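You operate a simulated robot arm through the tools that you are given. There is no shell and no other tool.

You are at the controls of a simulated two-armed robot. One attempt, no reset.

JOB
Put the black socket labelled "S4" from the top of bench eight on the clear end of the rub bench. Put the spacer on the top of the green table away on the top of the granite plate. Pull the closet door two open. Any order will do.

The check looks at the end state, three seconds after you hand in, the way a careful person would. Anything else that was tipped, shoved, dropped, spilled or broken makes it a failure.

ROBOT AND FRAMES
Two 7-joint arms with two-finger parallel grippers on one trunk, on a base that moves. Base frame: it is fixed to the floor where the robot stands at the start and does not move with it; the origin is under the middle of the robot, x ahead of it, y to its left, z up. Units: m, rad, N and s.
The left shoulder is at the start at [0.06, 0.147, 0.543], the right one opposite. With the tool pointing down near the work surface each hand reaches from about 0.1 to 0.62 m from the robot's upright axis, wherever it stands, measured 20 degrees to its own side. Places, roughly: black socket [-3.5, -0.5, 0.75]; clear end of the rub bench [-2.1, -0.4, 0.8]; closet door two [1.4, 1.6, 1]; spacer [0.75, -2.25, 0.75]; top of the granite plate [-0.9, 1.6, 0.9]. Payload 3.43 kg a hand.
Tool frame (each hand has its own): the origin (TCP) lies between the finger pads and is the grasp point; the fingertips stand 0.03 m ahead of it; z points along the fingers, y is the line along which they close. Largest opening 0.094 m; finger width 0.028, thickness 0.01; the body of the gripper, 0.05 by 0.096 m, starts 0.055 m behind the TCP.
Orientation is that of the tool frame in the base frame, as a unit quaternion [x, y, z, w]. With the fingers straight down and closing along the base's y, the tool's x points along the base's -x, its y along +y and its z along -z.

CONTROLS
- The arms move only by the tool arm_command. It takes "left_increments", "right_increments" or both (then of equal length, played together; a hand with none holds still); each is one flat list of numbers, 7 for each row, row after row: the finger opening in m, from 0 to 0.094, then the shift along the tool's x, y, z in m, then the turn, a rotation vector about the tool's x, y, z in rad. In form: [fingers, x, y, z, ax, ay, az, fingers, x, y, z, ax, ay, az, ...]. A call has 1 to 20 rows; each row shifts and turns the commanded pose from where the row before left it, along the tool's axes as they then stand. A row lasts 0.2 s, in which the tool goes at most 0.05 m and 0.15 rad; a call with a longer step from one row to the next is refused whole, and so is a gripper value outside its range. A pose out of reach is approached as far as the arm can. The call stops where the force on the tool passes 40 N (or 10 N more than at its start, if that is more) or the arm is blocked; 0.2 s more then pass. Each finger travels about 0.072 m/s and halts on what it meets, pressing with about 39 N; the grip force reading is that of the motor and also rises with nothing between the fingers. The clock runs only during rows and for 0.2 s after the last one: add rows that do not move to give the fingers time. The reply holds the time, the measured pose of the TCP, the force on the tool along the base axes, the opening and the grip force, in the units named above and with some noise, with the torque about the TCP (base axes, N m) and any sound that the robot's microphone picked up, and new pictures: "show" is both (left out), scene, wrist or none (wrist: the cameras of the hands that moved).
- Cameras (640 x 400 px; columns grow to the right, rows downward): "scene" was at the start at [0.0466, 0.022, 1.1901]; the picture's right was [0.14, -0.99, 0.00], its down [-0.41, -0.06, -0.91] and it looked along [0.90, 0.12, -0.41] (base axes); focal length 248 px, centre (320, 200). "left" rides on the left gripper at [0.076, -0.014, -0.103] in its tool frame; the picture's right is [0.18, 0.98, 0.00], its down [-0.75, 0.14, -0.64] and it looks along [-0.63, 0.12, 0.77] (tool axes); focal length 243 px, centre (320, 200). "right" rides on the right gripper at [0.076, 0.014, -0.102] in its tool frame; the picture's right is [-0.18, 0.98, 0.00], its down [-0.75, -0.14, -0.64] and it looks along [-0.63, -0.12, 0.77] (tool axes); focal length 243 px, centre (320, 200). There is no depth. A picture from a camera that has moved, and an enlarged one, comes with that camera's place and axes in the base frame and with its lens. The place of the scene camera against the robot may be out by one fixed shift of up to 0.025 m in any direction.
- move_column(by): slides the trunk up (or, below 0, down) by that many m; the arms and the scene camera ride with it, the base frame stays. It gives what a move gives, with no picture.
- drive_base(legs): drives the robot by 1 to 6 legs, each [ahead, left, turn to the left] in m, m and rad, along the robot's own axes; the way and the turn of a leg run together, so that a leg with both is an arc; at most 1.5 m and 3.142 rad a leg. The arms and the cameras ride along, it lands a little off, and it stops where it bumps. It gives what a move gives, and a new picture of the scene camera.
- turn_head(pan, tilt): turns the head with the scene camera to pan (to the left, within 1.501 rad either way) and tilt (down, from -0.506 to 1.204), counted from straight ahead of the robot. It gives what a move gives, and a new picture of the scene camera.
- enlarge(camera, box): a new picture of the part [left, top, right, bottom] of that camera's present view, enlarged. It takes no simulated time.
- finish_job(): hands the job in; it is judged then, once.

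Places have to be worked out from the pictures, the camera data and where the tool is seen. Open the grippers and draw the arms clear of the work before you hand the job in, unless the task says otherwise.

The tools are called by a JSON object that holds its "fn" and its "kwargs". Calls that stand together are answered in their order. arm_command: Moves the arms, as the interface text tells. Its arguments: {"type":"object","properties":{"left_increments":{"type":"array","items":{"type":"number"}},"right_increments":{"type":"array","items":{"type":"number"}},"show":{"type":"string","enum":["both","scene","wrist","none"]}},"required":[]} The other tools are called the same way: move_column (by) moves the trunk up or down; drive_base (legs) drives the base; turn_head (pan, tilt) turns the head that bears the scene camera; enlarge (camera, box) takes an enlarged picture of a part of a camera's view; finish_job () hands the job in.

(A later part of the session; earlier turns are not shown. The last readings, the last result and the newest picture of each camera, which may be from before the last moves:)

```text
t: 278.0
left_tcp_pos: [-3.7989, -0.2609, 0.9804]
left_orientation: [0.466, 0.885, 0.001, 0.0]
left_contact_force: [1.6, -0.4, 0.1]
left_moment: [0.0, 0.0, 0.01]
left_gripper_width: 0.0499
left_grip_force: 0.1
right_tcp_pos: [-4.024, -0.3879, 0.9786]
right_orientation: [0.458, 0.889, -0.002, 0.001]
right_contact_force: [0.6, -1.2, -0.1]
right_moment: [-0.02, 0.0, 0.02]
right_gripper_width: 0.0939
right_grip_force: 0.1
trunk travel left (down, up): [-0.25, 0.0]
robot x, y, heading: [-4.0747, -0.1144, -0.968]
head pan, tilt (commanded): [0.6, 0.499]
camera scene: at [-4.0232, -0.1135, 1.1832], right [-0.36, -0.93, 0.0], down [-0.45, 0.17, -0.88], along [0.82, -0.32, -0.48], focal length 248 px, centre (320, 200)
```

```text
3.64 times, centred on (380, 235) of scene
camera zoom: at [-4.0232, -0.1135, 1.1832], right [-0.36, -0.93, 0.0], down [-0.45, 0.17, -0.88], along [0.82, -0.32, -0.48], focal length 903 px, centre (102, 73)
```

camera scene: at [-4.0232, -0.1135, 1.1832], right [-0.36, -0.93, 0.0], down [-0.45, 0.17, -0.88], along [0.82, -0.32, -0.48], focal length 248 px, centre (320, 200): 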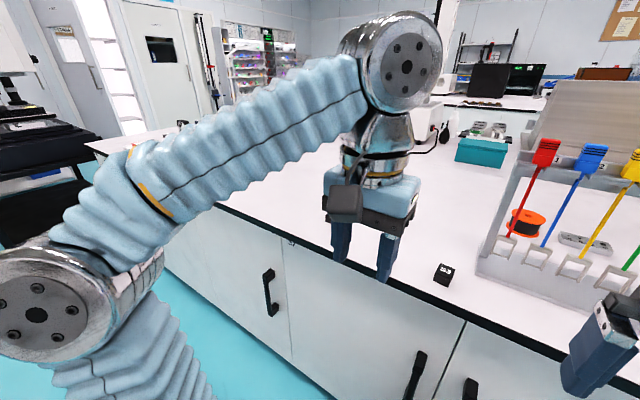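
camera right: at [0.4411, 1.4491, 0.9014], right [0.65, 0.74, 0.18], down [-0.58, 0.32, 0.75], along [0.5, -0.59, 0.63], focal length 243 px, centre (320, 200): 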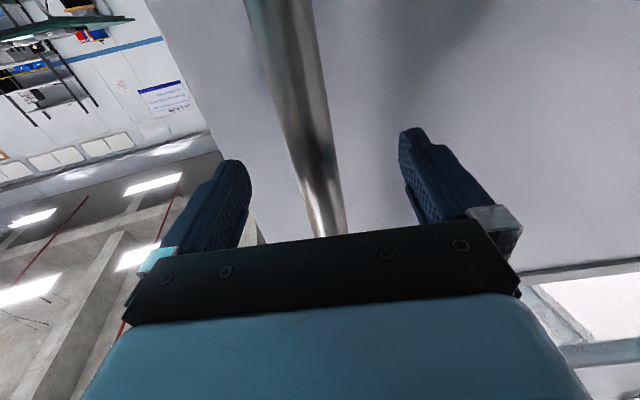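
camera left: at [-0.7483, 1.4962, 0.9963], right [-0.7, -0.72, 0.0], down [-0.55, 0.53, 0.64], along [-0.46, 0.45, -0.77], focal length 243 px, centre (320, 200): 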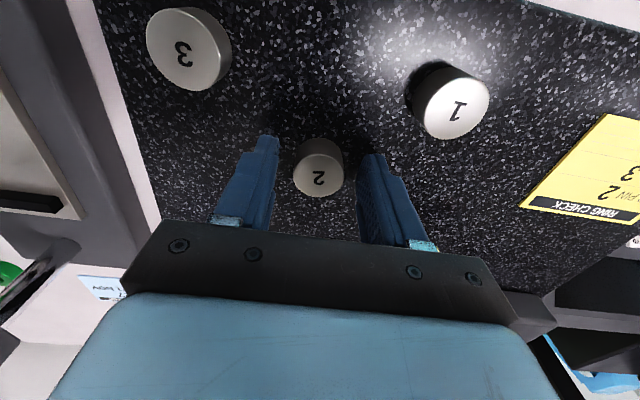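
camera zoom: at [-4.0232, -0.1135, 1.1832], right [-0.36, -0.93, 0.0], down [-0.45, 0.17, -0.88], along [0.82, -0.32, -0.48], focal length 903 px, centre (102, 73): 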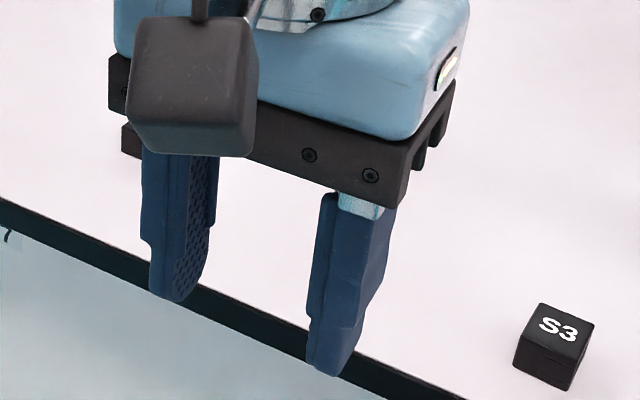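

That cube is S3; the other one, about 0.3 m farther left, should be S4. I strafe left 0.5 m so it comes clear of the hands and read its label first.

{"fn": "drive_base", "kwargs": {"legs": [[0, 0.4, 0]]}}

{"fn": "turn_head", "kwargs": {"pan": 0.0, "tilt": 0.65}}

{"fn": "enlarge", "kwargs": {"camera": "scene", "box": [220, 150, 420, 275]}}

```text
t: 280.5
left_tcp_pos: [-3.461, -0.0306, 0.9797]
left_orientation: [0.468, 0.884, 0.001, -0.001]
left_contact_force: [0.7, 0.7, -0.6]
left_moment: [-0.01, -0.02, 0.04]
left_gripper_width: 0.0502
left_grip_force: 0.0
right_tcp_pos: [-3.6872, -0.1576, 0.9782]
right_orientation: [0.461, 0.887, -0.002, 0.0]
right_contact_force: [0.0, 0.3, 0.5]
right_moment: [0.02, -0.03, -0.01]
right_gripper_width: 0.094
right_grip_force: 0.0
trunk travel left (down, up): [-0.25, 0.0]
robot x, y, heading: [-3.7386, 0.1203, -0.97]
head pan, tilt (commanded): [0.6, 0.499]
camera scene: at [-3.6843, 0.1184, 1.1832], right [-0.36, -0.93, 0.0], down [-0.45, 0.17, -0.88], along [0.82, -0.32, -0.48], focal length 248 px, centre (320, 200)
```

scene: 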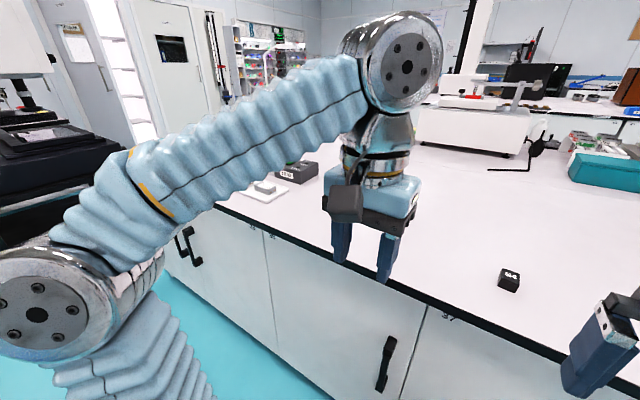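

```text
t: 281.5
left_tcp_pos: [-3.4605, -0.0305, 0.9805]
left_orientation: [0.468, 0.884, 0.001, -0.001]
left_contact_force: [-0.1, -0.3, 0.5]
left_moment: [0.0, 0.0, -0.01]
left_gripper_width: 0.0499
left_grip_force: 0.0
right_tcp_pos: [-3.6867, -0.1561, 0.9788]
right_orientation: [0.461, 0.888, -0.001, 0.0]
right_contact_force: [0.1, 0.0, -0.3]
right_moment: [0.01, -0.01, -0.04]
right_gripper_width: 0.094
right_grip_force: 0.1
trunk travel left (down, up): [-0.25, 0.0]
robot x, y, heading: [-3.7372, 0.1184, -0.972]
head pan, tilt (commanded): [0.0, 0.649]
camera scene: at [-3.72, 0.0799, 1.1698], right [-0.83, -0.56, 0.0], down [-0.34, 0.5, -0.8], along [0.45, -0.66, -0.6], focal length 248 px, centre (320, 200)
```

scene: 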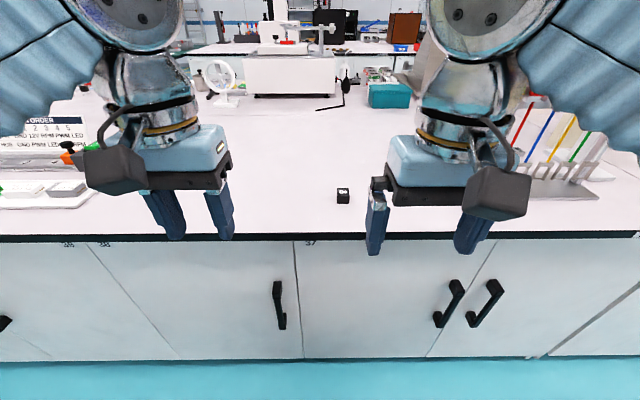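

```text
3.20 times, centred on (320, 212) of scene
camera zoom: at [-3.72, 0.0799, 1.1698], right [-0.83, -0.56, 0.0], down [-0.34, 0.5, -0.8], along [0.45, -0.66, -0.6], focal length 794 px, centre (320, 160)
```

zoom: 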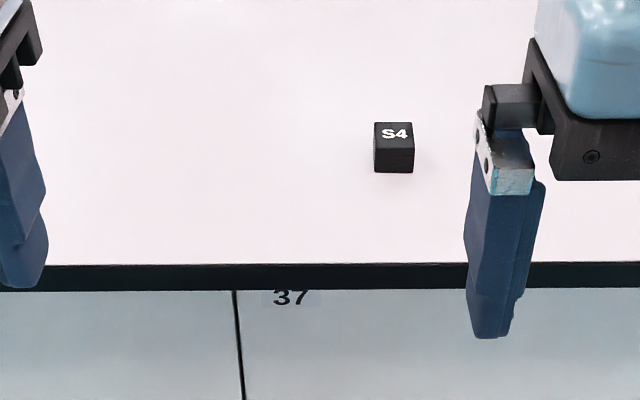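

It is S4, about 0.54 m ahead. I strafe left 8 cm so it lies well for the right hand.

{"fn": "drive_base", "kwargs": {"legs": [[0.02, 0.08, 0.01]]}}

{"fn": "enlarge", "kwargs": {"camera": "scene", "box": [280, 150, 480, 275]}}

```text
t: 282.6
left_tcp_pos: [-3.382, 0.0015, 0.9789]
left_orientation: [0.463, 0.886, 0.001, 0.0]
left_contact_force: [-0.1, -0.1, -0.6]
left_moment: [0.01, -0.03, 0.0]
left_gripper_width: 0.0498
left_grip_force: 0.1
right_tcp_pos: [-3.6052, -0.1273, 0.979]
right_orientation: [0.456, 0.89, -0.001, 0.0]
right_contact_force: [0.9, 0.0, -0.3]
right_moment: [0.03, -0.01, -0.01]
right_gripper_width: 0.0938
right_grip_force: 0.0
trunk travel left (down, up): [-0.25, 0.0]
robot x, y, heading: [-3.6601, 0.1447, -0.967]
head pan, tilt (commanded): [0.0, 0.649]
camera scene: at [-3.6413, 0.1097, 1.1698], right [-0.82, -0.57, 0.0], down [-0.35, 0.5, -0.8], along [0.46, -0.65, -0.6], focal length 248 px, centre (320, 200)
```

scene: 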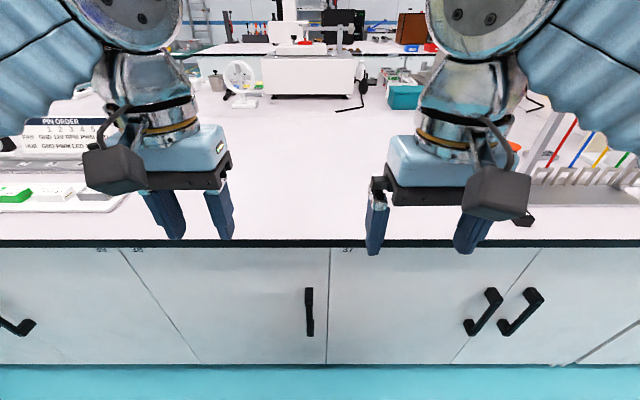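

```text
3.20 times, centred on (380, 212) of scene
camera zoom: at [-3.6413, 0.1097, 1.1698], right [-0.82, -0.57, 0.0], down [-0.35, 0.5, -0.8], along [0.46, -0.65, -0.6], focal length 794 px, centre (128, 160)
```

zoom: 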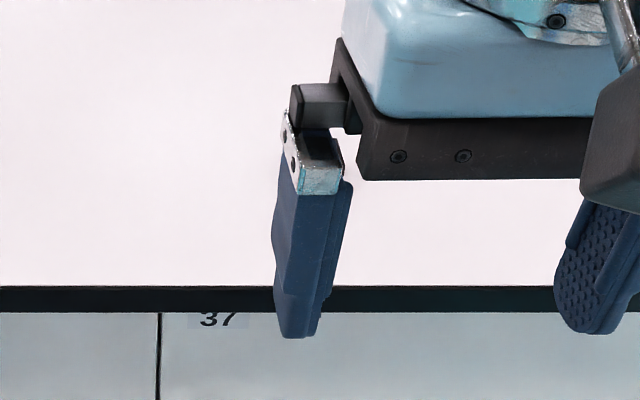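

S4 should be at about 0.516 ahead, 0.145 right. I move the right hand over it.

{"fn": "arm_command", "kwargs": {"right_increments": [0.094, -0.0433, -0.006, 0.008, 0, 0, 0, 0.094, -0.0433, -0.006, 0.008, 0, 0, 0, 0.094, -0.0433, -0.006, 0.008, 0, 0, 0, 0.094, -0.0433, -0.006, 0.008, 0, 0, 0, 0.094, -0.0433, -0.006, 0.008, 0, 0, 0, 0.094, -0.0433, -0.006, 0.008, 0, 0, 0, 0.094, 0, 0, 0, 0, 0, 0], "show": "both"}}

```text
t: 284.2
left_tcp_pos: [-3.3808, 0.0017, 0.9804]
left_orientation: [0.464, 0.886, 0.002, 0.0]
left_contact_force: [0.0, 0.4, 1.0]
left_moment: [-0.01, 0.03, 0.06]
left_gripper_width: 0.05
left_grip_force: 0.1
right_tcp_pos: [-3.4848, -0.3603, 0.9307]
right_orientation: [0.456, 0.89, -0.002, 0.001]
right_contact_force: [0.2, -0.4, 0.0]
right_moment: [0.0, 0.03, 0.02]
right_gripper_width: 0.0942
right_grip_force: 0.0
trunk travel left (down, up): [-0.25, 0.0]
robot x, y, heading: [-3.659, 0.1454, -0.96]
head pan, tilt (commanded): [0.0, 0.649]
camera scene: at [-3.6408, 0.1095, 1.1698], right [-0.82, -0.57, 0.0], down [-0.35, 0.5, -0.8], along [0.46, -0.65, -0.6], focal length 248 px, centre (320, 200)
camera right: at [-3.5159, -0.2893, 1.0322], right [0.91, 0.42, 0.0], down [0.33, -0.69, 0.64], along [0.27, -0.58, -0.77], focal length 243 px, centre (320, 200)
```

scene: 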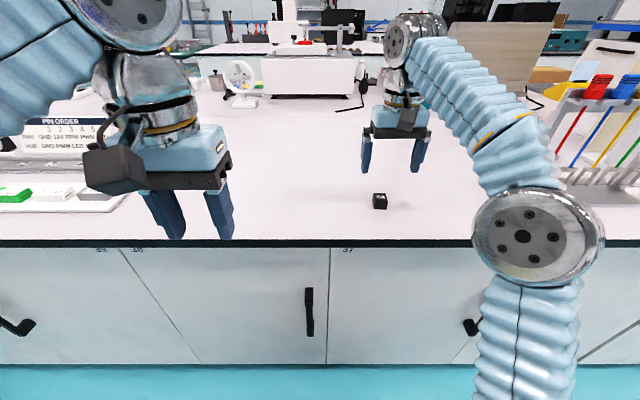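
right: 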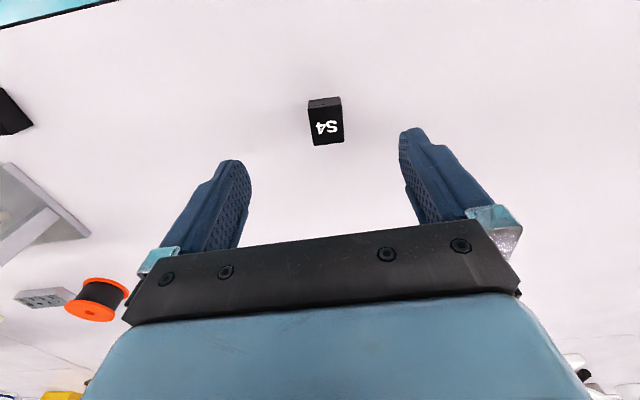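

S4 is close under the hand, about 0.1 m below. I lower 5 cm with a small forward correction and measure again.

{"fn": "arm_command", "kwargs": {"right_increments": [0.08, -0.008, 0.003, 0.025, 0, 0, 0, 0.08, 0, 0, 0.025, 0, 0, 0, 0.08, 0, 0, 0, 0, 0, 0], "show": "none"}}

{"fn": "enlarge", "kwargs": {"camera": "right", "box": [220, 90, 420, 215]}}

{"fn": "enlarge", "kwargs": {"camera": "scene", "box": [320, 110, 480, 230]}}

```text
t: 285.0
left_tcp_pos: [-3.3815, 0.0007, 0.9801]
left_orientation: [0.463, 0.886, 0.002, 0.0]
left_contact_force: [1.0, -0.8, -0.4]
left_moment: [-0.05, 0.02, 0.03]
left_gripper_width: 0.05
left_grip_force: 0.0
right_tcp_pos: [-3.4769, -0.3654, 0.8786]
right_orientation: [0.456, 0.89, -0.002, 0.0]
right_contact_force: [0.4, 0.0, 0.2]
right_moment: [0.01, -0.02, 0.02]
right_gripper_width: 0.0801
right_grip_force: 0.0
trunk travel left (down, up): [-0.25, 0.0]
robot x, y, heading: [-3.6572, 0.15, -0.96]
head pan, tilt (commanded): [0.0, 0.649]
```

```text
3.20 times, centred on (320, 152) of right
camera zoom: at [-3.5086, -0.2954, 0.9822], right [0.91, 0.42, 0.0], down [0.33, -0.69, 0.64], along [0.27, -0.58, -0.77], focal length 776 px, centre (320, 352)
```

zoom: 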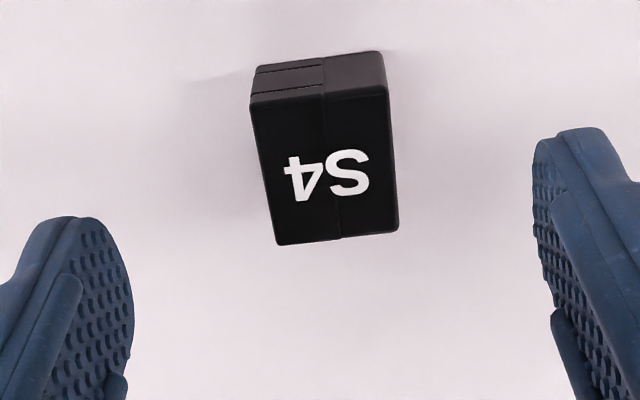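

```text
3.33 times, centred on (400, 170) of scene
camera zoom: at [-3.641, 0.1097, 1.1698], right [-0.82, -0.57, 0.0], down [-0.35, 0.5, -0.8], along [0.46, -0.65, -0.6], focal length 827 px, centre (53, 300)
```

zoom: 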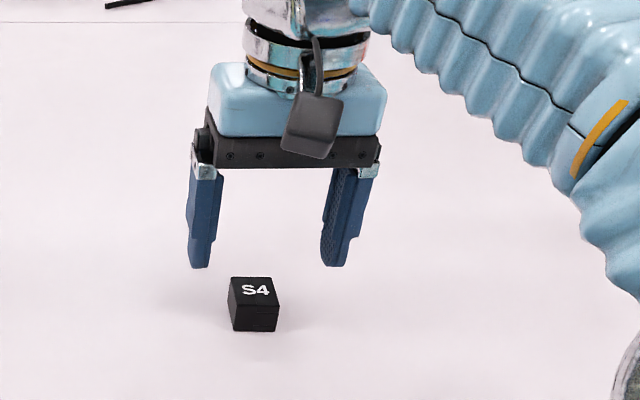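

The cube top is at z≈0.78 and lies about 2 cm further forward. I lower to z≈0.83 with this correction.

{"fn": "arm_command", "kwargs": {"right_increments": [0.08, -0.02, -0.003, 0.024, 0, 0, 0, 0.08, 0, 0, 0.024, 0, 0, 0, 0.08, 0, 0, 0, 0, 0, 0], "show": "none"}}

{"fn": "enlarge", "kwargs": {"camera": "right", "box": [220, 90, 420, 215]}}

```text
t: 285.8
left_tcp_pos: [-3.3808, 0.0008, 0.9799]
left_orientation: [0.463, 0.886, 0.001, -0.001]
left_contact_force: [-0.3, -0.2, 0.6]
left_moment: [0.03, 0.02, -0.01]
left_gripper_width: 0.0498
left_grip_force: 0.1
right_tcp_pos: [-3.4673, -0.3831, 0.8316]
right_orientation: [0.456, 0.89, -0.002, 0.0]
right_contact_force: [0.6, -0.7, 0.9]
right_moment: [0.03, -0.01, 0.0]
right_gripper_width: 0.0798
right_grip_force: 0.0
trunk travel left (down, up): [-0.25, 0.0]
robot x, y, heading: [-3.6562, 0.1462, -0.959]
head pan, tilt (commanded): [0.0, 0.649]
```

```text
3.20 times, centred on (320, 152) of right
camera zoom: at [-3.5004, -0.313, 0.934], right [0.91, 0.42, 0.0], down [0.33, -0.69, 0.64], along [0.27, -0.58, -0.77], focal length 776 px, centre (320, 352)
```

zoom: 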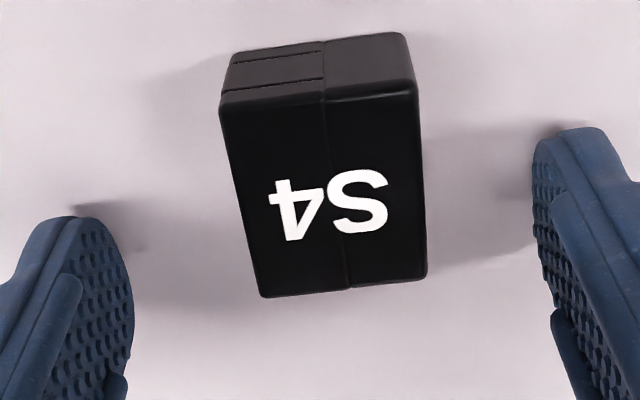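

The cube top is near fingertip level (z≈0.80), size ≈0.033 m. I shift slightly back and lower 18 mm, then check.

{"fn": "arm_command", "kwargs": {"right_increments": [0.08, 0.005, 0.003, 0.009, 0, 0, 0, 0.08, 0, 0, 0.009, 0, 0, 0, 0.08, 0, 0, 0, 0, 0, 0], "show": "none"}}

{"fn": "enlarge", "kwargs": {"camera": "right", "box": [220, 90, 420, 215]}}

{"fn": "enlarge", "kwargs": {"camera": "scene", "box": [340, 150, 440, 225]}}

```text
t: 286.2
left_tcp_pos: [-3.3813, 0.0021, 0.9801]
left_orientation: [0.464, 0.886, 0.001, 0.0]
left_contact_force: [0.9, 0.0, 0.1]
left_moment: [0.03, 0.01, -0.05]
left_gripper_width: 0.0499
left_grip_force: 0.0
right_tcp_pos: [-3.4678, -0.3809, 0.8306]
right_orientation: [0.458, 0.889, -0.006, 0.012]
right_contact_force: [-2.5, 0.2, 9.4]
right_moment: [0.07, 0.2, 0.07]
right_gripper_width: 0.0799
right_grip_force: 0.0
trunk travel left (down, up): [-0.25, 0.0]
robot x, y, heading: [-3.6571, 0.1481, -0.961]
head pan, tilt (commanded): [0.0, 0.649]
stopped in row 2 (right hand): the force on the tool passed its limit at 55 N (the readings are from after the stop); the commanded pose is now the measured one
```

```text
3.20 times, centred on (320, 152) of right
camera zoom: at [-3.502, -0.3084, 0.9306], right [0.91, 0.42, 0.0], down [0.31, -0.68, 0.66], along [0.28, -0.6, -0.75], focal length 776 px, centre (320, 352)
```

zoom: 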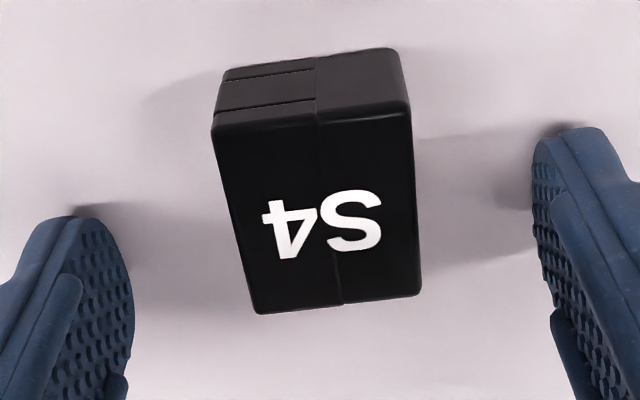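

```text
5.33 times, centred on (390, 188) of scene
camera zoom: at [-3.6414, 0.1102, 1.1699], right [-0.82, -0.57, 0.0], down [-0.35, 0.5, -0.8], along [0.46, -0.65, -0.6], focal length 1324 px, centre (-53, 267)
```

zoom: 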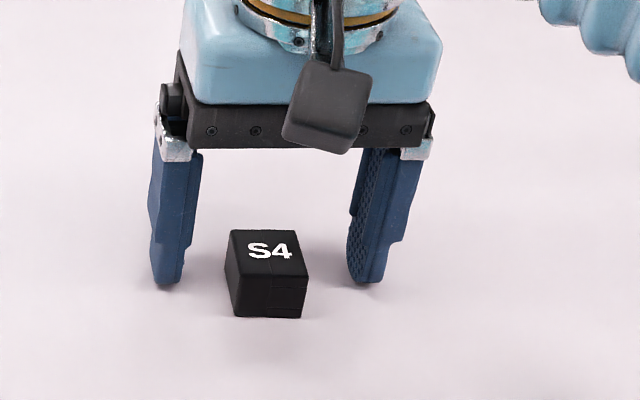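

The fingertips touched the bench: its top is at z≈0.80, so the cube (≈0.03 m) is already between finger level, but about 17 mm nearer to me. I lift 4 mm, straighten the tilt and shift back.

{"fn": "arm_command", "kwargs": {"right_increments": [0.08, 0, 0, -0.005, 0, 0.027, 0, 0.08, 0.008, 0.0015, 0, 0, 0, 0, 0.08, 0.008, 0.0015, 0, 0, 0, 0, 0.08, 0, 0, 0, 0, 0, 0], "show": "none"}}

{"fn": "enlarge", "kwargs": {"camera": "right", "box": [220, 90, 420, 215]}}

{"fn": "enlarge", "kwargs": {"camera": "scene", "box": [340, 150, 440, 225]}}

```text
t: 287.2
left_tcp_pos: [-3.3821, 0.0018, 0.9797]
left_orientation: [0.464, 0.886, 0.001, 0.0]
left_contact_force: [-0.1, 0.4, 0.3]
left_moment: [-0.02, 0.0, 0.05]
left_gripper_width: 0.0499
left_grip_force: 0.1
right_tcp_pos: [-3.4747, -0.3671, 0.8341]
right_orientation: [0.458, 0.889, 0.001, -0.003]
right_contact_force: [0.4, 0.0, 0.2]
right_moment: [-0.04, -0.03, 0.03]
right_gripper_width: 0.0801
right_grip_force: 0.0
trunk travel left (down, up): [-0.25, 0.0]
robot x, y, heading: [-3.6581, 0.144, -0.965]
head pan, tilt (commanded): [0.0, 0.649]
```

```text
3.20 times, centred on (320, 152) of right
camera zoom: at [-3.5061, -0.2964, 0.9368], right [0.91, 0.42, 0.0], down [0.32, -0.7, 0.64], along [0.27, -0.58, -0.77], focal length 776 px, centre (320, 352)
```

zoom: 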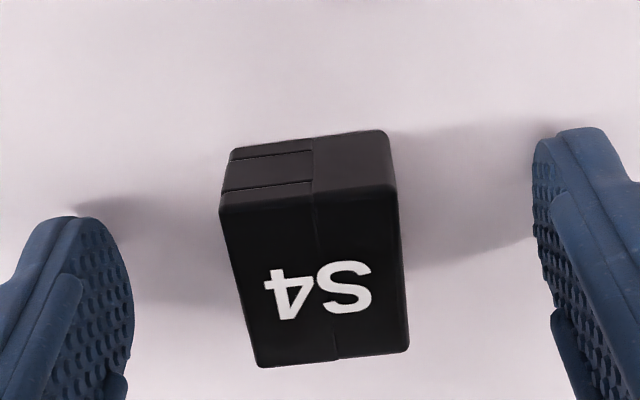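

```text
5.33 times, centred on (390, 188) of scene
camera zoom: at [-3.641, 0.1096, 1.1698], right [-0.82, -0.57, 0.0], down [-0.35, 0.5, -0.8], along [0.46, -0.65, -0.6], focal length 1324 px, centre (-53, 267)
```

zoom: 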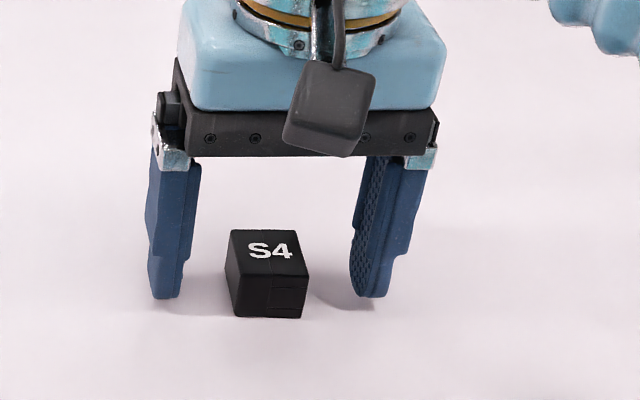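

The cube is now centred between the fingertips, which are a few millimetres above the bench. I close the gripper.

{"fn": "arm_command", "kwargs": {"right_increments": [0.065, 0.002, 0, 0.001, 0, 0, 0, 0.05, 0, 0, 0, 0, 0, 0, 0.035, 0, 0, 0, 0, 0, 0, 0.02, 0, 0, 0, 0, 0, 0, 0.01, 0, 0, 0, 0, 0, 0, 0.01, 0, 0, 0, 0, 0, 0, 0.01, 0, 0, 0, 0, 0, 0], "show": "wrist"}}

```text
t: 288.8
left_tcp_pos: [-3.3816, 0.0006, 0.9804]
left_orientation: [0.463, 0.886, 0.001, -0.001]
left_contact_force: [0.5, 0.5, -0.4]
left_moment: [-0.02, 0.0, 0.05]
left_gripper_width: 0.0499
left_grip_force: 0.1
right_tcp_pos: [-3.4756, -0.3646, 0.8343]
right_orientation: [0.457, 0.889, 0.001, -0.002]
right_contact_force: [0.7, -0.2, 0.1]
right_moment: [-0.01, 0.0, 0.03]
right_gripper_width: 0.0286
right_grip_force: 38.7
trunk travel left (down, up): [-0.25, 0.0]
robot x, y, heading: [-3.6579, 0.1477, -0.962]
head pan, tilt (commanded): [0.0, 0.649]
camera right: at [-3.5071, -0.2949, 0.9358], right [0.91, 0.42, 0.0], down [0.32, -0.7, 0.64], along [0.27, -0.58, -0.77], focal length 243 px, centre (320, 200)
```

right: 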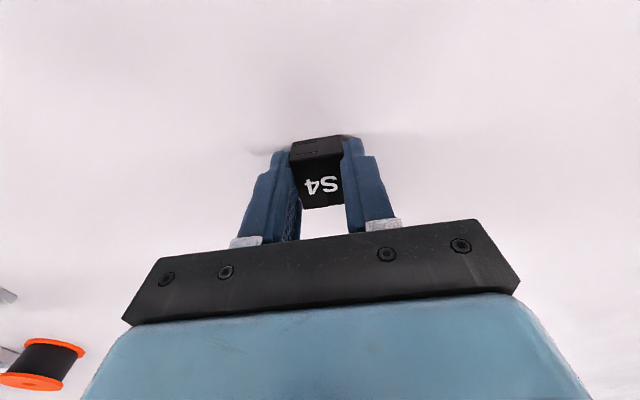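

S4 is gripped (0.0286 m). I lift it straight up and draw the hand back to the carrying pose.

{"fn": "arm_command", "kwargs": {"right_increments": [0.01, 0, 0, -0.02, 0, 0, 0, 0.01, 0, 0, -0.04, 0, 0, 0, 0.01, 0, 0, -0.04, 0, 0, 0, 0.01, 0.042, 0.006, -0.006, 0, 0, 0, 0.01, 0.042, 0.006, -0.006, 0, 0, 0, 0.01, 0.042, 0.006, -0.006, 0, 0, 0, 0.01, 0.042, 0.006, -0.006, 0, 0, 0, 0.01, 0.042, 0.006, -0.006, 0, 0, 0, 0.01, 0.042, 0.006, -0.006, 0, 0, 0, 0.01, 0, 0, 0, 0, 0, 0], "show": "both"}}

```text
t: 291.0
left_tcp_pos: [-3.3822, 0.0014, 0.9804]
left_orientation: [0.463, 0.886, 0.002, 0.0]
left_contact_force: [-1.4, -0.7, 0.2]
left_moment: [0.01, -0.02, -0.01]
left_gripper_width: 0.0499
left_grip_force: 0.1
right_tcp_pos: [-3.5949, -0.1386, 0.9699]
right_orientation: [0.458, 0.889, 0.001, -0.001]
right_contact_force: [-0.5, -0.1, -1.2]
right_moment: [-0.03, 0.03, 0.0]
right_gripper_width: 0.0288
right_grip_force: 39.3
trunk travel left (down, up): [-0.25, 0.0]
robot x, y, heading: [-3.6583, 0.1491, -0.96]
head pan, tilt (commanded): [0.0, 0.649]
camera scene: at [-3.6412, 0.1098, 1.1698], right [-0.82, -0.57, 0.0], down [-0.35, 0.5, -0.8], along [0.46, -0.65, -0.6], focal length 248 px, centre (320, 200)
camera right: at [-3.627, -0.0682, 1.072], right [0.91, 0.42, 0.0], down [0.32, -0.7, 0.64], along [0.27, -0.58, -0.77], focal length 243 px, centre (320, 200)
```

scene: 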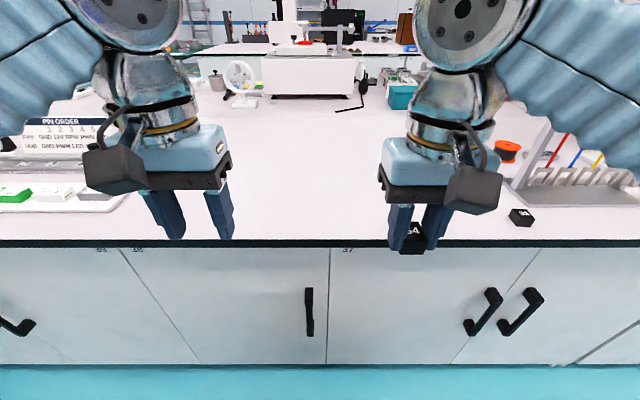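
right: 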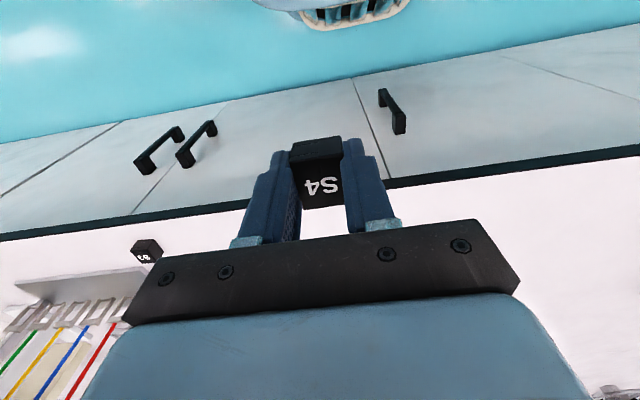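

S4 is held. I retrace the route: strafe right along the aisle to the island's far end.

{"fn": "drive_base", "kwargs": {"legs": [[-0.03, -1.4, 0], [0, -1.4, 0], [0, -1.35, 0]]}}

{"fn": "turn_head", "kwargs": {"pan": -0.7, "tilt": 0.4}}

```text
t: 311.1
left_tcp_pos: [-6.7968, -2.399, 0.9802]
left_orientation: [0.461, 0.887, 0.0, 0.0]
left_contact_force: [0.6, -0.2, 0.2]
left_moment: [0.04, 0.02, -0.04]
left_gripper_width: 0.0501
left_grip_force: 0.1
right_tcp_pos: [-7.0113, -2.5415, 0.9692]
right_orientation: [0.456, 0.89, 0.001, -0.001]
right_contact_force: [0.2, -0.9, -1.1]
right_moment: [0.0, 0.01, 0.02]
right_gripper_width: 0.0287
right_grip_force: 38.9
trunk travel left (down, up): [-0.25, 0.0]
robot x, y, heading: [-7.0742, -2.2597, -0.958]
head pan, tilt (commanded): [0.0, 0.649]
camera scene: at [-7.0575, -2.2927, 1.1698], right [-0.82, -0.57, 0.0], down [-0.35, 0.49, -0.8], along [0.46, -0.65, -0.6], focal length 248 px, centre (320, 200)
```

scene: 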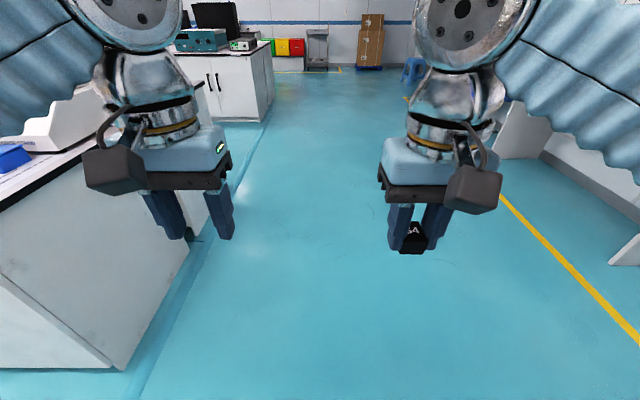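

```text
t: 312.1
left_tcp_pos: [-6.7983, -2.3997, 0.9798]
left_orientation: [0.461, 0.887, 0.001, 0.0]
left_contact_force: [0.7, 0.0, 0.6]
left_moment: [0.0, -0.02, 0.0]
left_gripper_width: 0.0504
left_grip_force: 0.0
right_tcp_pos: [-7.0105, -2.5403, 0.9696]
right_orientation: [0.456, 0.89, 0.001, -0.002]
right_contact_force: [-0.4, -0.2, -0.7]
right_moment: [0.01, -0.01, -0.03]
right_gripper_width: 0.029
right_grip_force: 39.0
trunk travel left (down, up): [-0.25, 0.0]
robot x, y, heading: [-7.0744, -2.2565, -0.959]
head pan, tilt (commanded): [-0.7, 0.4]
camera scene: at [-7.1154, -2.314, 1.1923], right [-1.0, 0.09, 0.0], down [0.03, 0.39, -0.92], along [-0.08, -0.92, -0.39], focal length 248 px, centre (320, 200)
```

scene: 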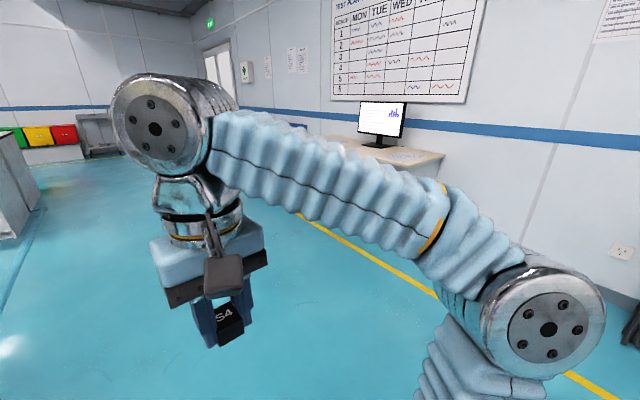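

The way ahead is clear. I drive across the island's far end, turn left into the left aisle and drive back toward the near end.

{"fn": "drive_base", "kwargs": {"legs": [[1.35, 0, 0], [1.25, 0, 0], [0, 0, 1.56]]}}

{"fn": "turn_head", "kwargs": {"pan": 0.0, "tilt": 0.35}}

```text
t: 328.6
left_tcp_pos: [-5.4437, -4.0949, 0.9798]
left_orientation: [-0.299, 0.954, 0.001, -0.001]
left_contact_force: [0.5, 0.2, 0.4]
left_moment: [-0.01, 0.02, 0.0]
left_gripper_width: 0.05
left_grip_force: 0.0
right_tcp_pos: [-5.3027, -4.3092, 0.9696]
right_orientation: [-0.304, 0.953, 0.0, -0.002]
right_contact_force: [-0.1, 0.2, -0.6]
right_moment: [0.02, -0.02, 0.0]
right_gripper_width: 0.0289
right_grip_force: 39.5
trunk travel left (down, up): [-0.25, 0.0]
robot x, y, heading: [-5.59, -4.3705, 0.605]
head pan, tilt (commanded): [-0.7, 0.4]
camera scene: at [-5.5353, -4.3882, 1.1923], right [-0.09, -1.0, 0.0], down [-0.39, 0.04, -0.92], along [0.92, -0.08, -0.39], focal length 248 px, centre (320, 200)
```

scene: 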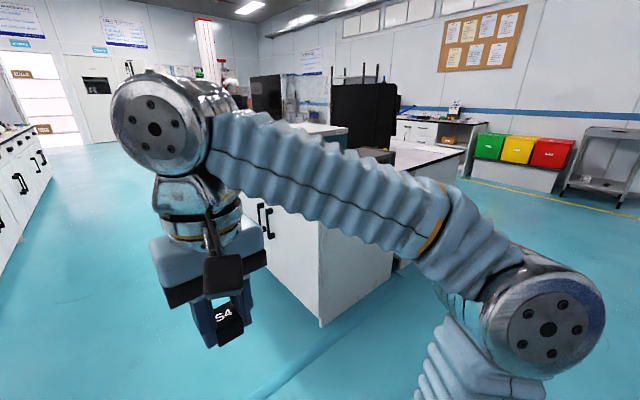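

```text
t: 329.6
left_tcp_pos: [-5.442, -4.0951, 0.9803]
left_orientation: [-0.299, 0.954, 0.001, -0.001]
left_contact_force: [-0.5, 0.4, -0.1]
left_moment: [-0.01, 0.05, 0.02]
left_gripper_width: 0.05
left_grip_force: 0.1
right_tcp_pos: [-5.3027, -4.3084, 0.9698]
right_orientation: [-0.305, 0.952, 0.0, -0.002]
right_contact_force: [-0.3, -0.4, 0.0]
right_moment: [0.0, 0.01, 0.03]
right_gripper_width: 0.0289
right_grip_force: 38.9
trunk travel left (down, up): [-0.25, 0.0]
robot x, y, heading: [-5.5855, -4.3732, 0.611]
head pan, tilt (commanded): [0.0, 0.351]
camera scene: at [-5.5511, -4.3265, 1.1968], right [0.57, -0.82, 0.0], down [-0.28, -0.2, -0.94], along [0.77, 0.54, -0.34], focal length 248 px, centre (320, 200)
```

scene: 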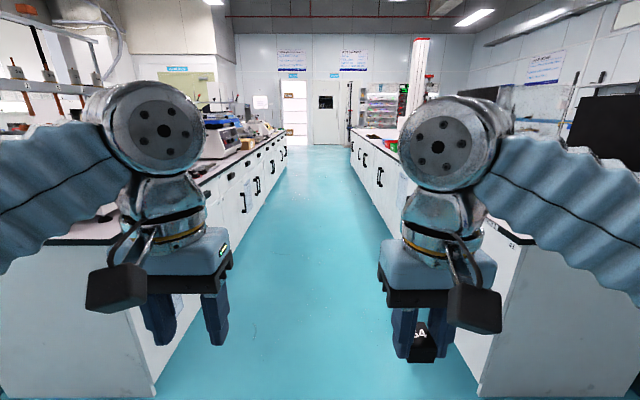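

I'm aligned with the left aisle; I drive ahead about 6.1 m back past the island's near end.

{"fn": "drive_base", "kwargs": {"legs": [[1.45, 0, -0.01], [1.45, 0, 0], [1.45, 0, 0], [1.4, 0, 0]]}}

{"fn": "turn_head", "kwargs": {"pan": 1.2, "tilt": 0.4}}

```text
t: 357.3
left_tcp_pos: [-0.7229, -0.7257, 0.9801]
left_orientation: [-0.318, 0.948, 0.0, -0.001]
left_contact_force: [0.3, 0.1, -0.8]
left_moment: [-0.01, -0.01, -0.03]
left_gripper_width: 0.05
left_grip_force: 0.1
right_tcp_pos: [-0.574, -0.9351, 0.9694]
right_orientation: [-0.325, 0.946, -0.001, -0.002]
right_contact_force: [-0.1, -0.6, -0.3]
right_moment: [-0.01, 0.02, -0.03]
right_gripper_width: 0.0286
right_grip_force: 39.3
trunk travel left (down, up): [-0.25, 0.0]
robot x, y, heading: [-0.8558, -1.0124, 0.654]
head pan, tilt (commanded): [0.0, 0.351]
camera scene: at [-0.8214, -0.9618, 1.1969], right [0.61, -0.8, 0.0], down [-0.27, -0.21, -0.94], along [0.75, 0.57, -0.34], focal length 248 px, centre (320, 200)
```

scene: 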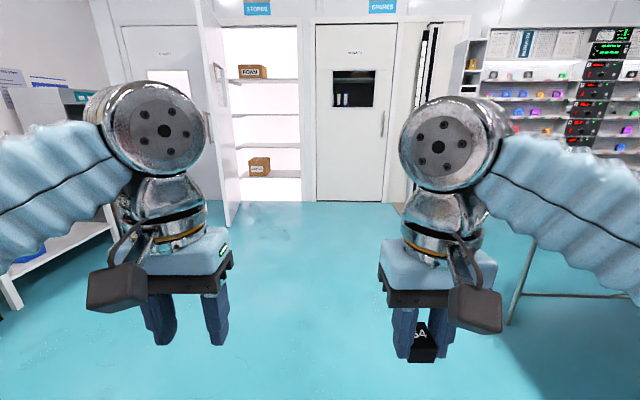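

```text
t: 358.7
left_tcp_pos: [-0.7227, -0.7261, 0.9801]
left_orientation: [-0.319, 0.948, 0.001, -0.001]
left_contact_force: [0.1, -0.3, 0.6]
left_moment: [0.02, -0.03, -0.01]
left_gripper_width: 0.0501
left_grip_force: 0.1
right_tcp_pos: [-0.574, -0.9352, 0.9697]
right_orientation: [-0.325, 0.946, 0.0, -0.002]
right_contact_force: [0.5, -0.2, 0.2]
right_moment: [0.0, 0.01, 0.0]
right_gripper_width: 0.0286
right_grip_force: 39.4
trunk travel left (down, up): [-0.25, 0.0]
robot x, y, heading: [-0.8558, -1.0094, 0.655]
head pan, tilt (commanded): [1.201, 0.4]
camera scene: at [-0.921, -0.9291, 1.1923], right [0.96, 0.28, 0.0], down [0.11, -0.37, -0.92], along [-0.25, 0.89, -0.39], focal length 248 px, centre (320, 200)
```

scene: 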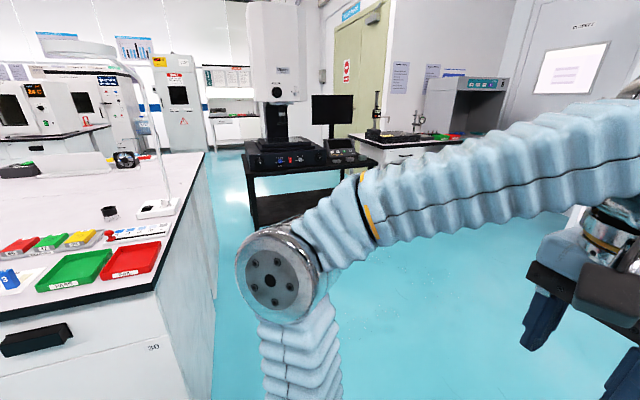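

I'm back near the island's near end. I enlarge the view of its top to judge the clear area.

{"fn": "enlarge", "kwargs": {"camera": "scene", "box": [0, 130, 240, 300]}}

```text
2.35 times, centred on (120, 215) of scene
camera zoom: at [-0.921, -0.9291, 1.1923], right [0.96, 0.28, 0.0], down [0.11, -0.37, -0.92], along [-0.25, 0.89, -0.39], focal length 584 px, centre (791, 165)
```

zoom: 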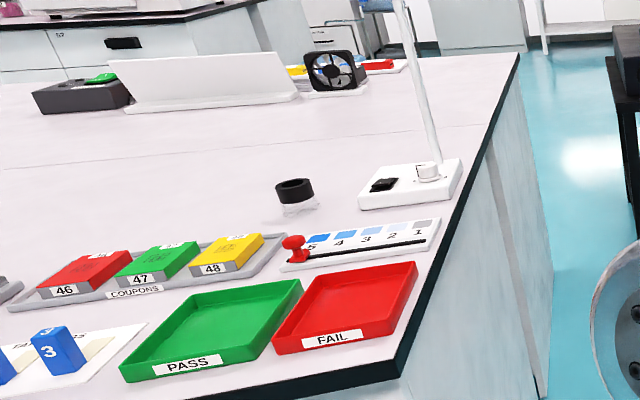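

The clear part of the rub bench lies between the lamp/coupons and the seam, around (-2.08, -0.35). I move out past the end and turn round to face the end of the bench.

{"fn": "drive_base", "kwargs": {"legs": [[0.5, 0, 0], [0, 0, 1.55], [0, 0, 1.555], [0, -1.1, 0]]}}

{"fn": "turn_head", "kwargs": {"pan": 0.0, "tilt": 0.45}}

```text
t: 374.4
left_tcp_pos: [-1.2107, -0.0542, 0.9798]
left_orientation: [0.96, 0.279, 0.0, 0.001]
left_contact_force: [0.6, 0.3, -0.4]
left_moment: [-0.02, 0.0, -0.03]
left_gripper_width: 0.0499
left_grip_force: 0.2
right_tcp_pos: [-1.3414, 0.1659, 0.9691]
right_orientation: [0.959, 0.284, 0.002, -0.001]
right_contact_force: [0.1, -0.2, -0.6]
right_moment: [-0.02, 0.0, 0.02]
right_gripper_width: 0.0289
right_grip_force: 39.1
trunk travel left (down, up): [-0.25, 0.0]
robot x, y, heading: [-1.0533, 0.2195, -2.581]
head pan, tilt (commanded): [1.201, 0.4]
camera scene: at [-1.0253, 0.1524, 1.1923], right [-0.98, -0.19, 0.0], down [-0.08, 0.38, -0.92], along [0.18, -0.9, -0.39], focal length 248 px, centre (320, 200)
```

scene: 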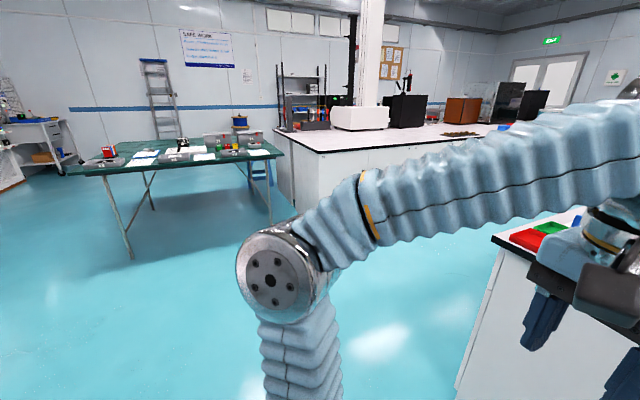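

```text
t: 375.8
left_tcp_pos: [-1.2106, -0.053, 0.98]
left_orientation: [0.961, 0.278, 0.001, 0.0]
left_contact_force: [-0.1, -0.2, -0.5]
left_moment: [0.02, 0.0, 0.0]
left_gripper_width: 0.0498
left_grip_force: 0.0
right_tcp_pos: [-1.3407, 0.1672, 0.9698]
right_orientation: [0.959, 0.284, 0.002, -0.001]
right_contact_force: [0.1, 0.7, -0.6]
right_moment: [-0.01, -0.01, 0.02]
right_gripper_width: 0.0291
right_grip_force: 39.4
trunk travel left (down, up): [-0.25, 0.0]
robot x, y, heading: [-1.0519, 0.2185, -2.577]
head pan, tilt (commanded): [0.0, 0.45]
camera scene: at [-1.1209, 0.194, 1.1876], right [-0.54, 0.84, 0.0], down [0.37, 0.23, -0.9], along [-0.76, -0.48, -0.44], focal length 248 px, centre (320, 200)
```

scene: 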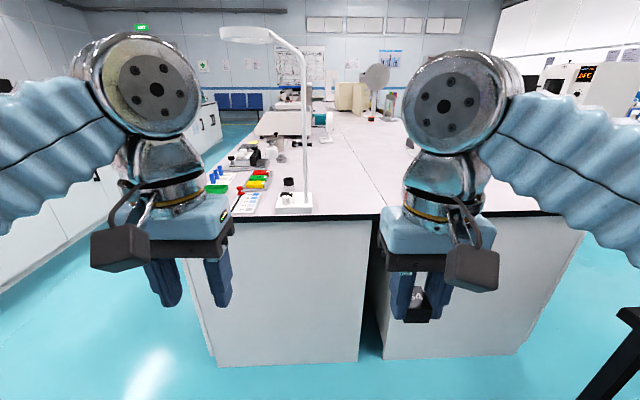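

I see the lamp (left), the seam (right) and the clear strip between. I square up to the bench end and move closer.

{"fn": "drive_base", "kwargs": {"legs": [[0, 0, 0.054], [0.36, 0, 0]]}}

{"fn": "turn_head", "kwargs": {"pan": -0.1, "tilt": 0.7}}

```text
t: 378.5
left_tcp_pos: [-1.4832, -0.2658, 0.98]
left_orientation: [0.952, 0.305, 0.001, 0.001]
left_contact_force: [0.3, -0.4, -0.2]
left_moment: [0.0, -0.02, -0.05]
left_gripper_width: 0.0501
left_grip_force: 0.1
right_tcp_pos: [-1.6265, -0.056, 0.9682]
right_orientation: [0.95, 0.311, 0.001, 0.0]
right_contact_force: [-0.5, -0.4, 0.2]
right_moment: [-0.01, -0.01, 0.01]
right_gripper_width: 0.0285
right_grip_force: 39.1
trunk travel left (down, up): [-0.25, 0.0]
robot x, y, heading: [-1.3466, 0.0089, -2.526]
head pan, tilt (commanded): [0.0, 0.45]
camera scene: at [-1.4065, -0.0141, 1.1876], right [-0.58, 0.81, 0.0], down [0.35, 0.25, -0.9], along [-0.73, -0.52, -0.44], focal length 248 px, centre (320, 200)
```

scene: 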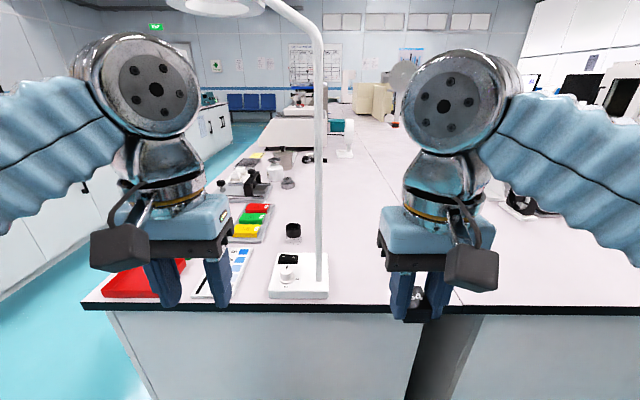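

```text
t: 379.3
left_tcp_pos: [-1.4832, -0.266, 0.9802]
left_orientation: [0.952, 0.305, 0.001, 0.0]
left_contact_force: [-1.0, -0.1, 0.6]
left_moment: [0.01, -0.03, 0.02]
left_gripper_width: 0.0501
left_grip_force: 0.0
right_tcp_pos: [-1.6257, -0.0541, 0.9691]
right_orientation: [0.95, 0.311, 0.002, 0.0]
right_contact_force: [-0.5, -0.3, -0.3]
right_moment: [0.02, 0.0, 0.01]
right_gripper_width: 0.0287
right_grip_force: 39.1
trunk travel left (down, up): [-0.25, 0.0]
robot x, y, heading: [-1.3414, 0.0128, -2.522]
head pan, tilt (commanded): [-0.099, 0.7]
camera scene: at [-1.4055, -0.0031, 1.1655], right [-0.5, 0.87, 0.0], down [0.56, 0.32, -0.77], along [-0.66, -0.38, -0.64], focal length 248 px, centre (320, 200)
```

scene: 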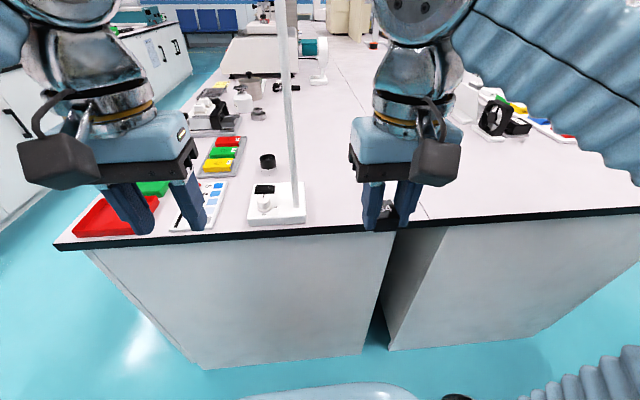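

The near edge is 0.40 m ahead, the lamp's right side at 0.03 m right, the seam at 0.29 m right. I edge 6 cm closer to gain reach.

{"fn": "drive_base", "kwargs": {"legs": [[0.06, 0, 0]]}}

```text
t: 380.2
left_tcp_pos: [-1.5313, -0.3026, 0.9795]
left_orientation: [0.953, 0.303, 0.001, 0.001]
left_contact_force: [-0.8, 0.2, -0.6]
left_moment: [0.01, 0.0, 0.0]
left_gripper_width: 0.0498
left_grip_force: 0.0
right_tcp_pos: [-1.6755, -0.09, 0.9696]
right_orientation: [0.95, 0.311, 0.001, -0.001]
right_contact_force: [0.3, 0.4, -0.6]
right_moment: [0.0, -0.03, -0.01]
right_gripper_width: 0.0286
right_grip_force: 39.6
trunk travel left (down, up): [-0.25, 0.0]
robot x, y, heading: [-1.3914, -0.02, -2.521]
head pan, tilt (commanded): [-0.099, 0.7]
camera scene: at [-1.4546, -0.0381, 1.1655], right [-0.5, 0.87, 0.0], down [0.56, 0.32, -0.77], along [-0.66, -0.38, -0.64], focal length 248 px, centre (320, 200)
```

scene: 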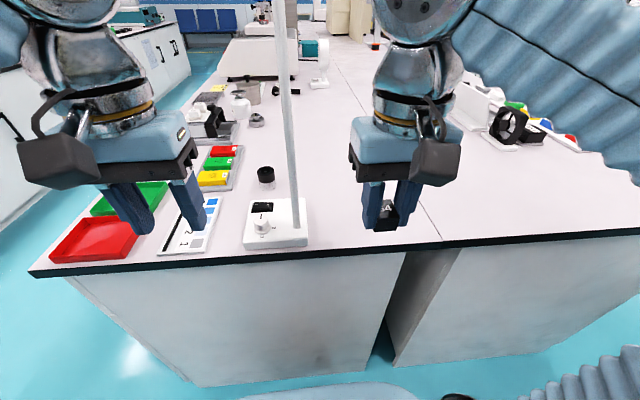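

I reach the right hand forward over the clear strip, staying clear of the lamp post.

{"fn": "arm_command", "kwargs": {"right_increments": [0.01, -0.03, -0.015, 0.004, 0, 0, 0, 0.01, -0.045, -0.012, 0.008, 0, 0, 0, 0.01, -0.045, -0.012, 0.008, 0, 0, 0, 0.01, -0.045, -0.012, 0.008, 0, 0, 0, 0.01, -0.045, -0.009, 0.008, 0, 0, 0, 0.01, -0.045, 0, 0.008, 0, 0, 0, 0.01, -0.025, 0, 0.006, 0, 0, 0, 0.01, 0, 0, 0, 0, 0, 0], "show": "both"}}

```text
t: 382.0
left_tcp_pos: [-1.5313, -0.3016, 0.9797]
left_orientation: [0.953, 0.303, 0.002, 0.0]
left_contact_force: [0.0, 0.2, 0.1]
left_moment: [0.01, 0.01, 0.02]
left_gripper_width: 0.0499
left_grip_force: 0.2
right_tcp_pos: [-1.9372, -0.2059, 0.9189]
right_orientation: [0.95, 0.311, 0.002, 0.0]
right_contact_force: [0.3, -0.2, 0.2]
right_moment: [0.01, 0.01, -0.01]
right_gripper_width: 0.0291
right_grip_force: 39.4
trunk travel left (down, up): [-0.25, 0.0]
robot x, y, heading: [-1.3921, -0.0229, -2.529]
head pan, tilt (commanded): [-0.099, 0.7]
camera scene: at [-1.4549, -0.0385, 1.1654], right [-0.5, 0.87, 0.0], down [0.56, 0.32, -0.76], along [-0.66, -0.38, -0.64], focal length 248 px, centre (320, 200)
camera right: at [-1.866, -0.1727, 1.0214], right [0.43, -0.9, 0.0], down [-0.69, -0.33, 0.64], along [-0.58, -0.28, -0.77], focal length 243 px, centre (320, 200)
```

scene: 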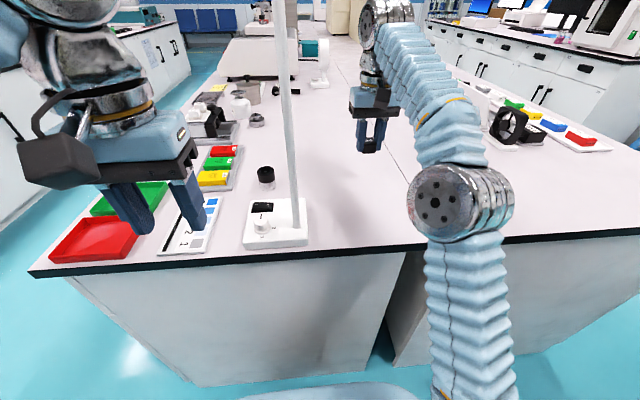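
right: 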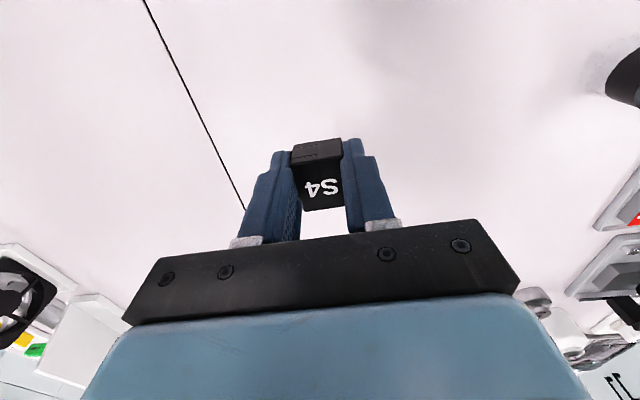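

The hand is at e≈0.21 m from the end, 0.11 m left of the seam. I test how much farther the vertical reach goes, lowering slightly.

{"fn": "arm_command", "kwargs": {"right_increments": [0.01, -0.02, 0.004, 0.015, 0, 0, 0, 0.01, -0.02, 0.004, 0.015, 0, 0, 0, 0.01, -0.025, 0, 0.01, 0, 0, 0, 0.01, -0.025, 0, 0.005, 0, 0, 0, 0.01, 0, 0, 0, 0, 0, 0], "show": "scene"}}

```text
t: 383.2
left_tcp_pos: [-1.5331, -0.302, 0.981]
left_orientation: [0.953, 0.304, 0.001, 0.002]
left_contact_force: [-0.5, 0.1, 0.5]
left_moment: [-0.01, 0.05, 0.0]
left_gripper_width: 0.0498
left_grip_force: 0.1
right_tcp_pos: [-1.9699, -0.2404, 0.8734]
right_orientation: [0.951, 0.31, 0.0, 0.0]
right_contact_force: [-0.7, -0.8, 0.1]
right_moment: [0.02, -0.01, -0.01]
right_gripper_width: 0.0286
right_grip_force: 38.6
right hand out of reach, approached as far as the arm can: row 2, 3, 4
trunk travel left (down, up): [-0.25, 0.0]
robot x, y, heading: [-1.3945, -0.0242, -2.523]
head pan, tilt (commanded): [-0.099, 0.7]
camera scene: at [-1.4548, -0.0383, 1.1654], right [-0.5, 0.87, 0.0], down [0.56, 0.32, -0.76], along [-0.66, -0.38, -0.64], focal length 248 px, centre (320, 200)
```

scene: 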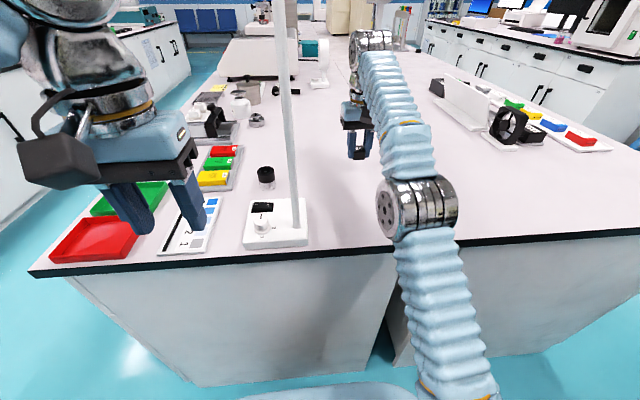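

The vertical reach ends at e≈0.26 m. I'll set the socket down here first, then regrasp it with a forward-tilted hand to carry it deeper. I draw the command back within reach and lower near the surface.

{"fn": "arm_command", "kwargs": {"right_increments": [0.01, 0.04, 0, 0, 0, 0, 0, 0.01, 0.03, 0, 0, 0, 0, 0, 0.01, 0, 0, 0.015, 0, 0, 0, 0.01, 0, 0, 0.015, 0, 0, 0, 0.01, 0, 0, 0, 0, 0, 0], "show": "wrist"}}

```text
t: 384.4
left_tcp_pos: [-1.5327, -0.3029, 0.9795]
left_orientation: [0.953, 0.304, 0.001, 0.001]
left_contact_force: [0.0, 0.3, 0.3]
left_moment: [0.01, -0.01, -0.02]
left_gripper_width: 0.0501
left_grip_force: 0.0
right_tcp_pos: [-1.9142, -0.1985, 0.8433]
right_orientation: [0.951, 0.31, 0.001, -0.001]
right_contact_force: [0.3, 0.3, -0.2]
right_moment: [0.01, 0.01, -0.01]
right_gripper_width: 0.0289
right_grip_force: 39.5
trunk travel left (down, up): [-0.25, 0.0]
robot x, y, heading: [-1.3924, -0.0218, -2.522]
head pan, tilt (commanded): [-0.099, 0.7]
camera right: at [-1.8434, -0.1644, 0.9467], right [0.43, -0.9, 0.0], down [-0.69, -0.33, 0.64], along [-0.58, -0.27, -0.77], focal length 243 px, centre (320, 200)
```

right: 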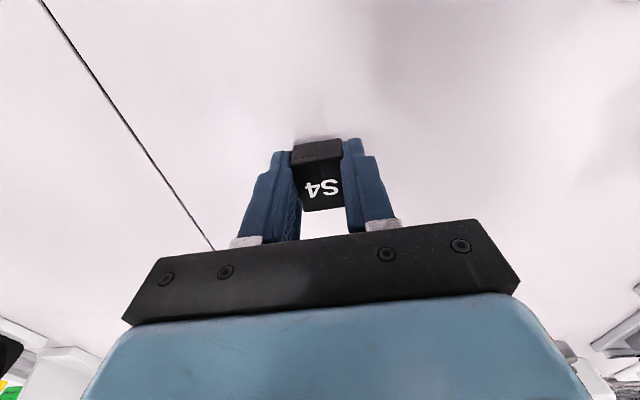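

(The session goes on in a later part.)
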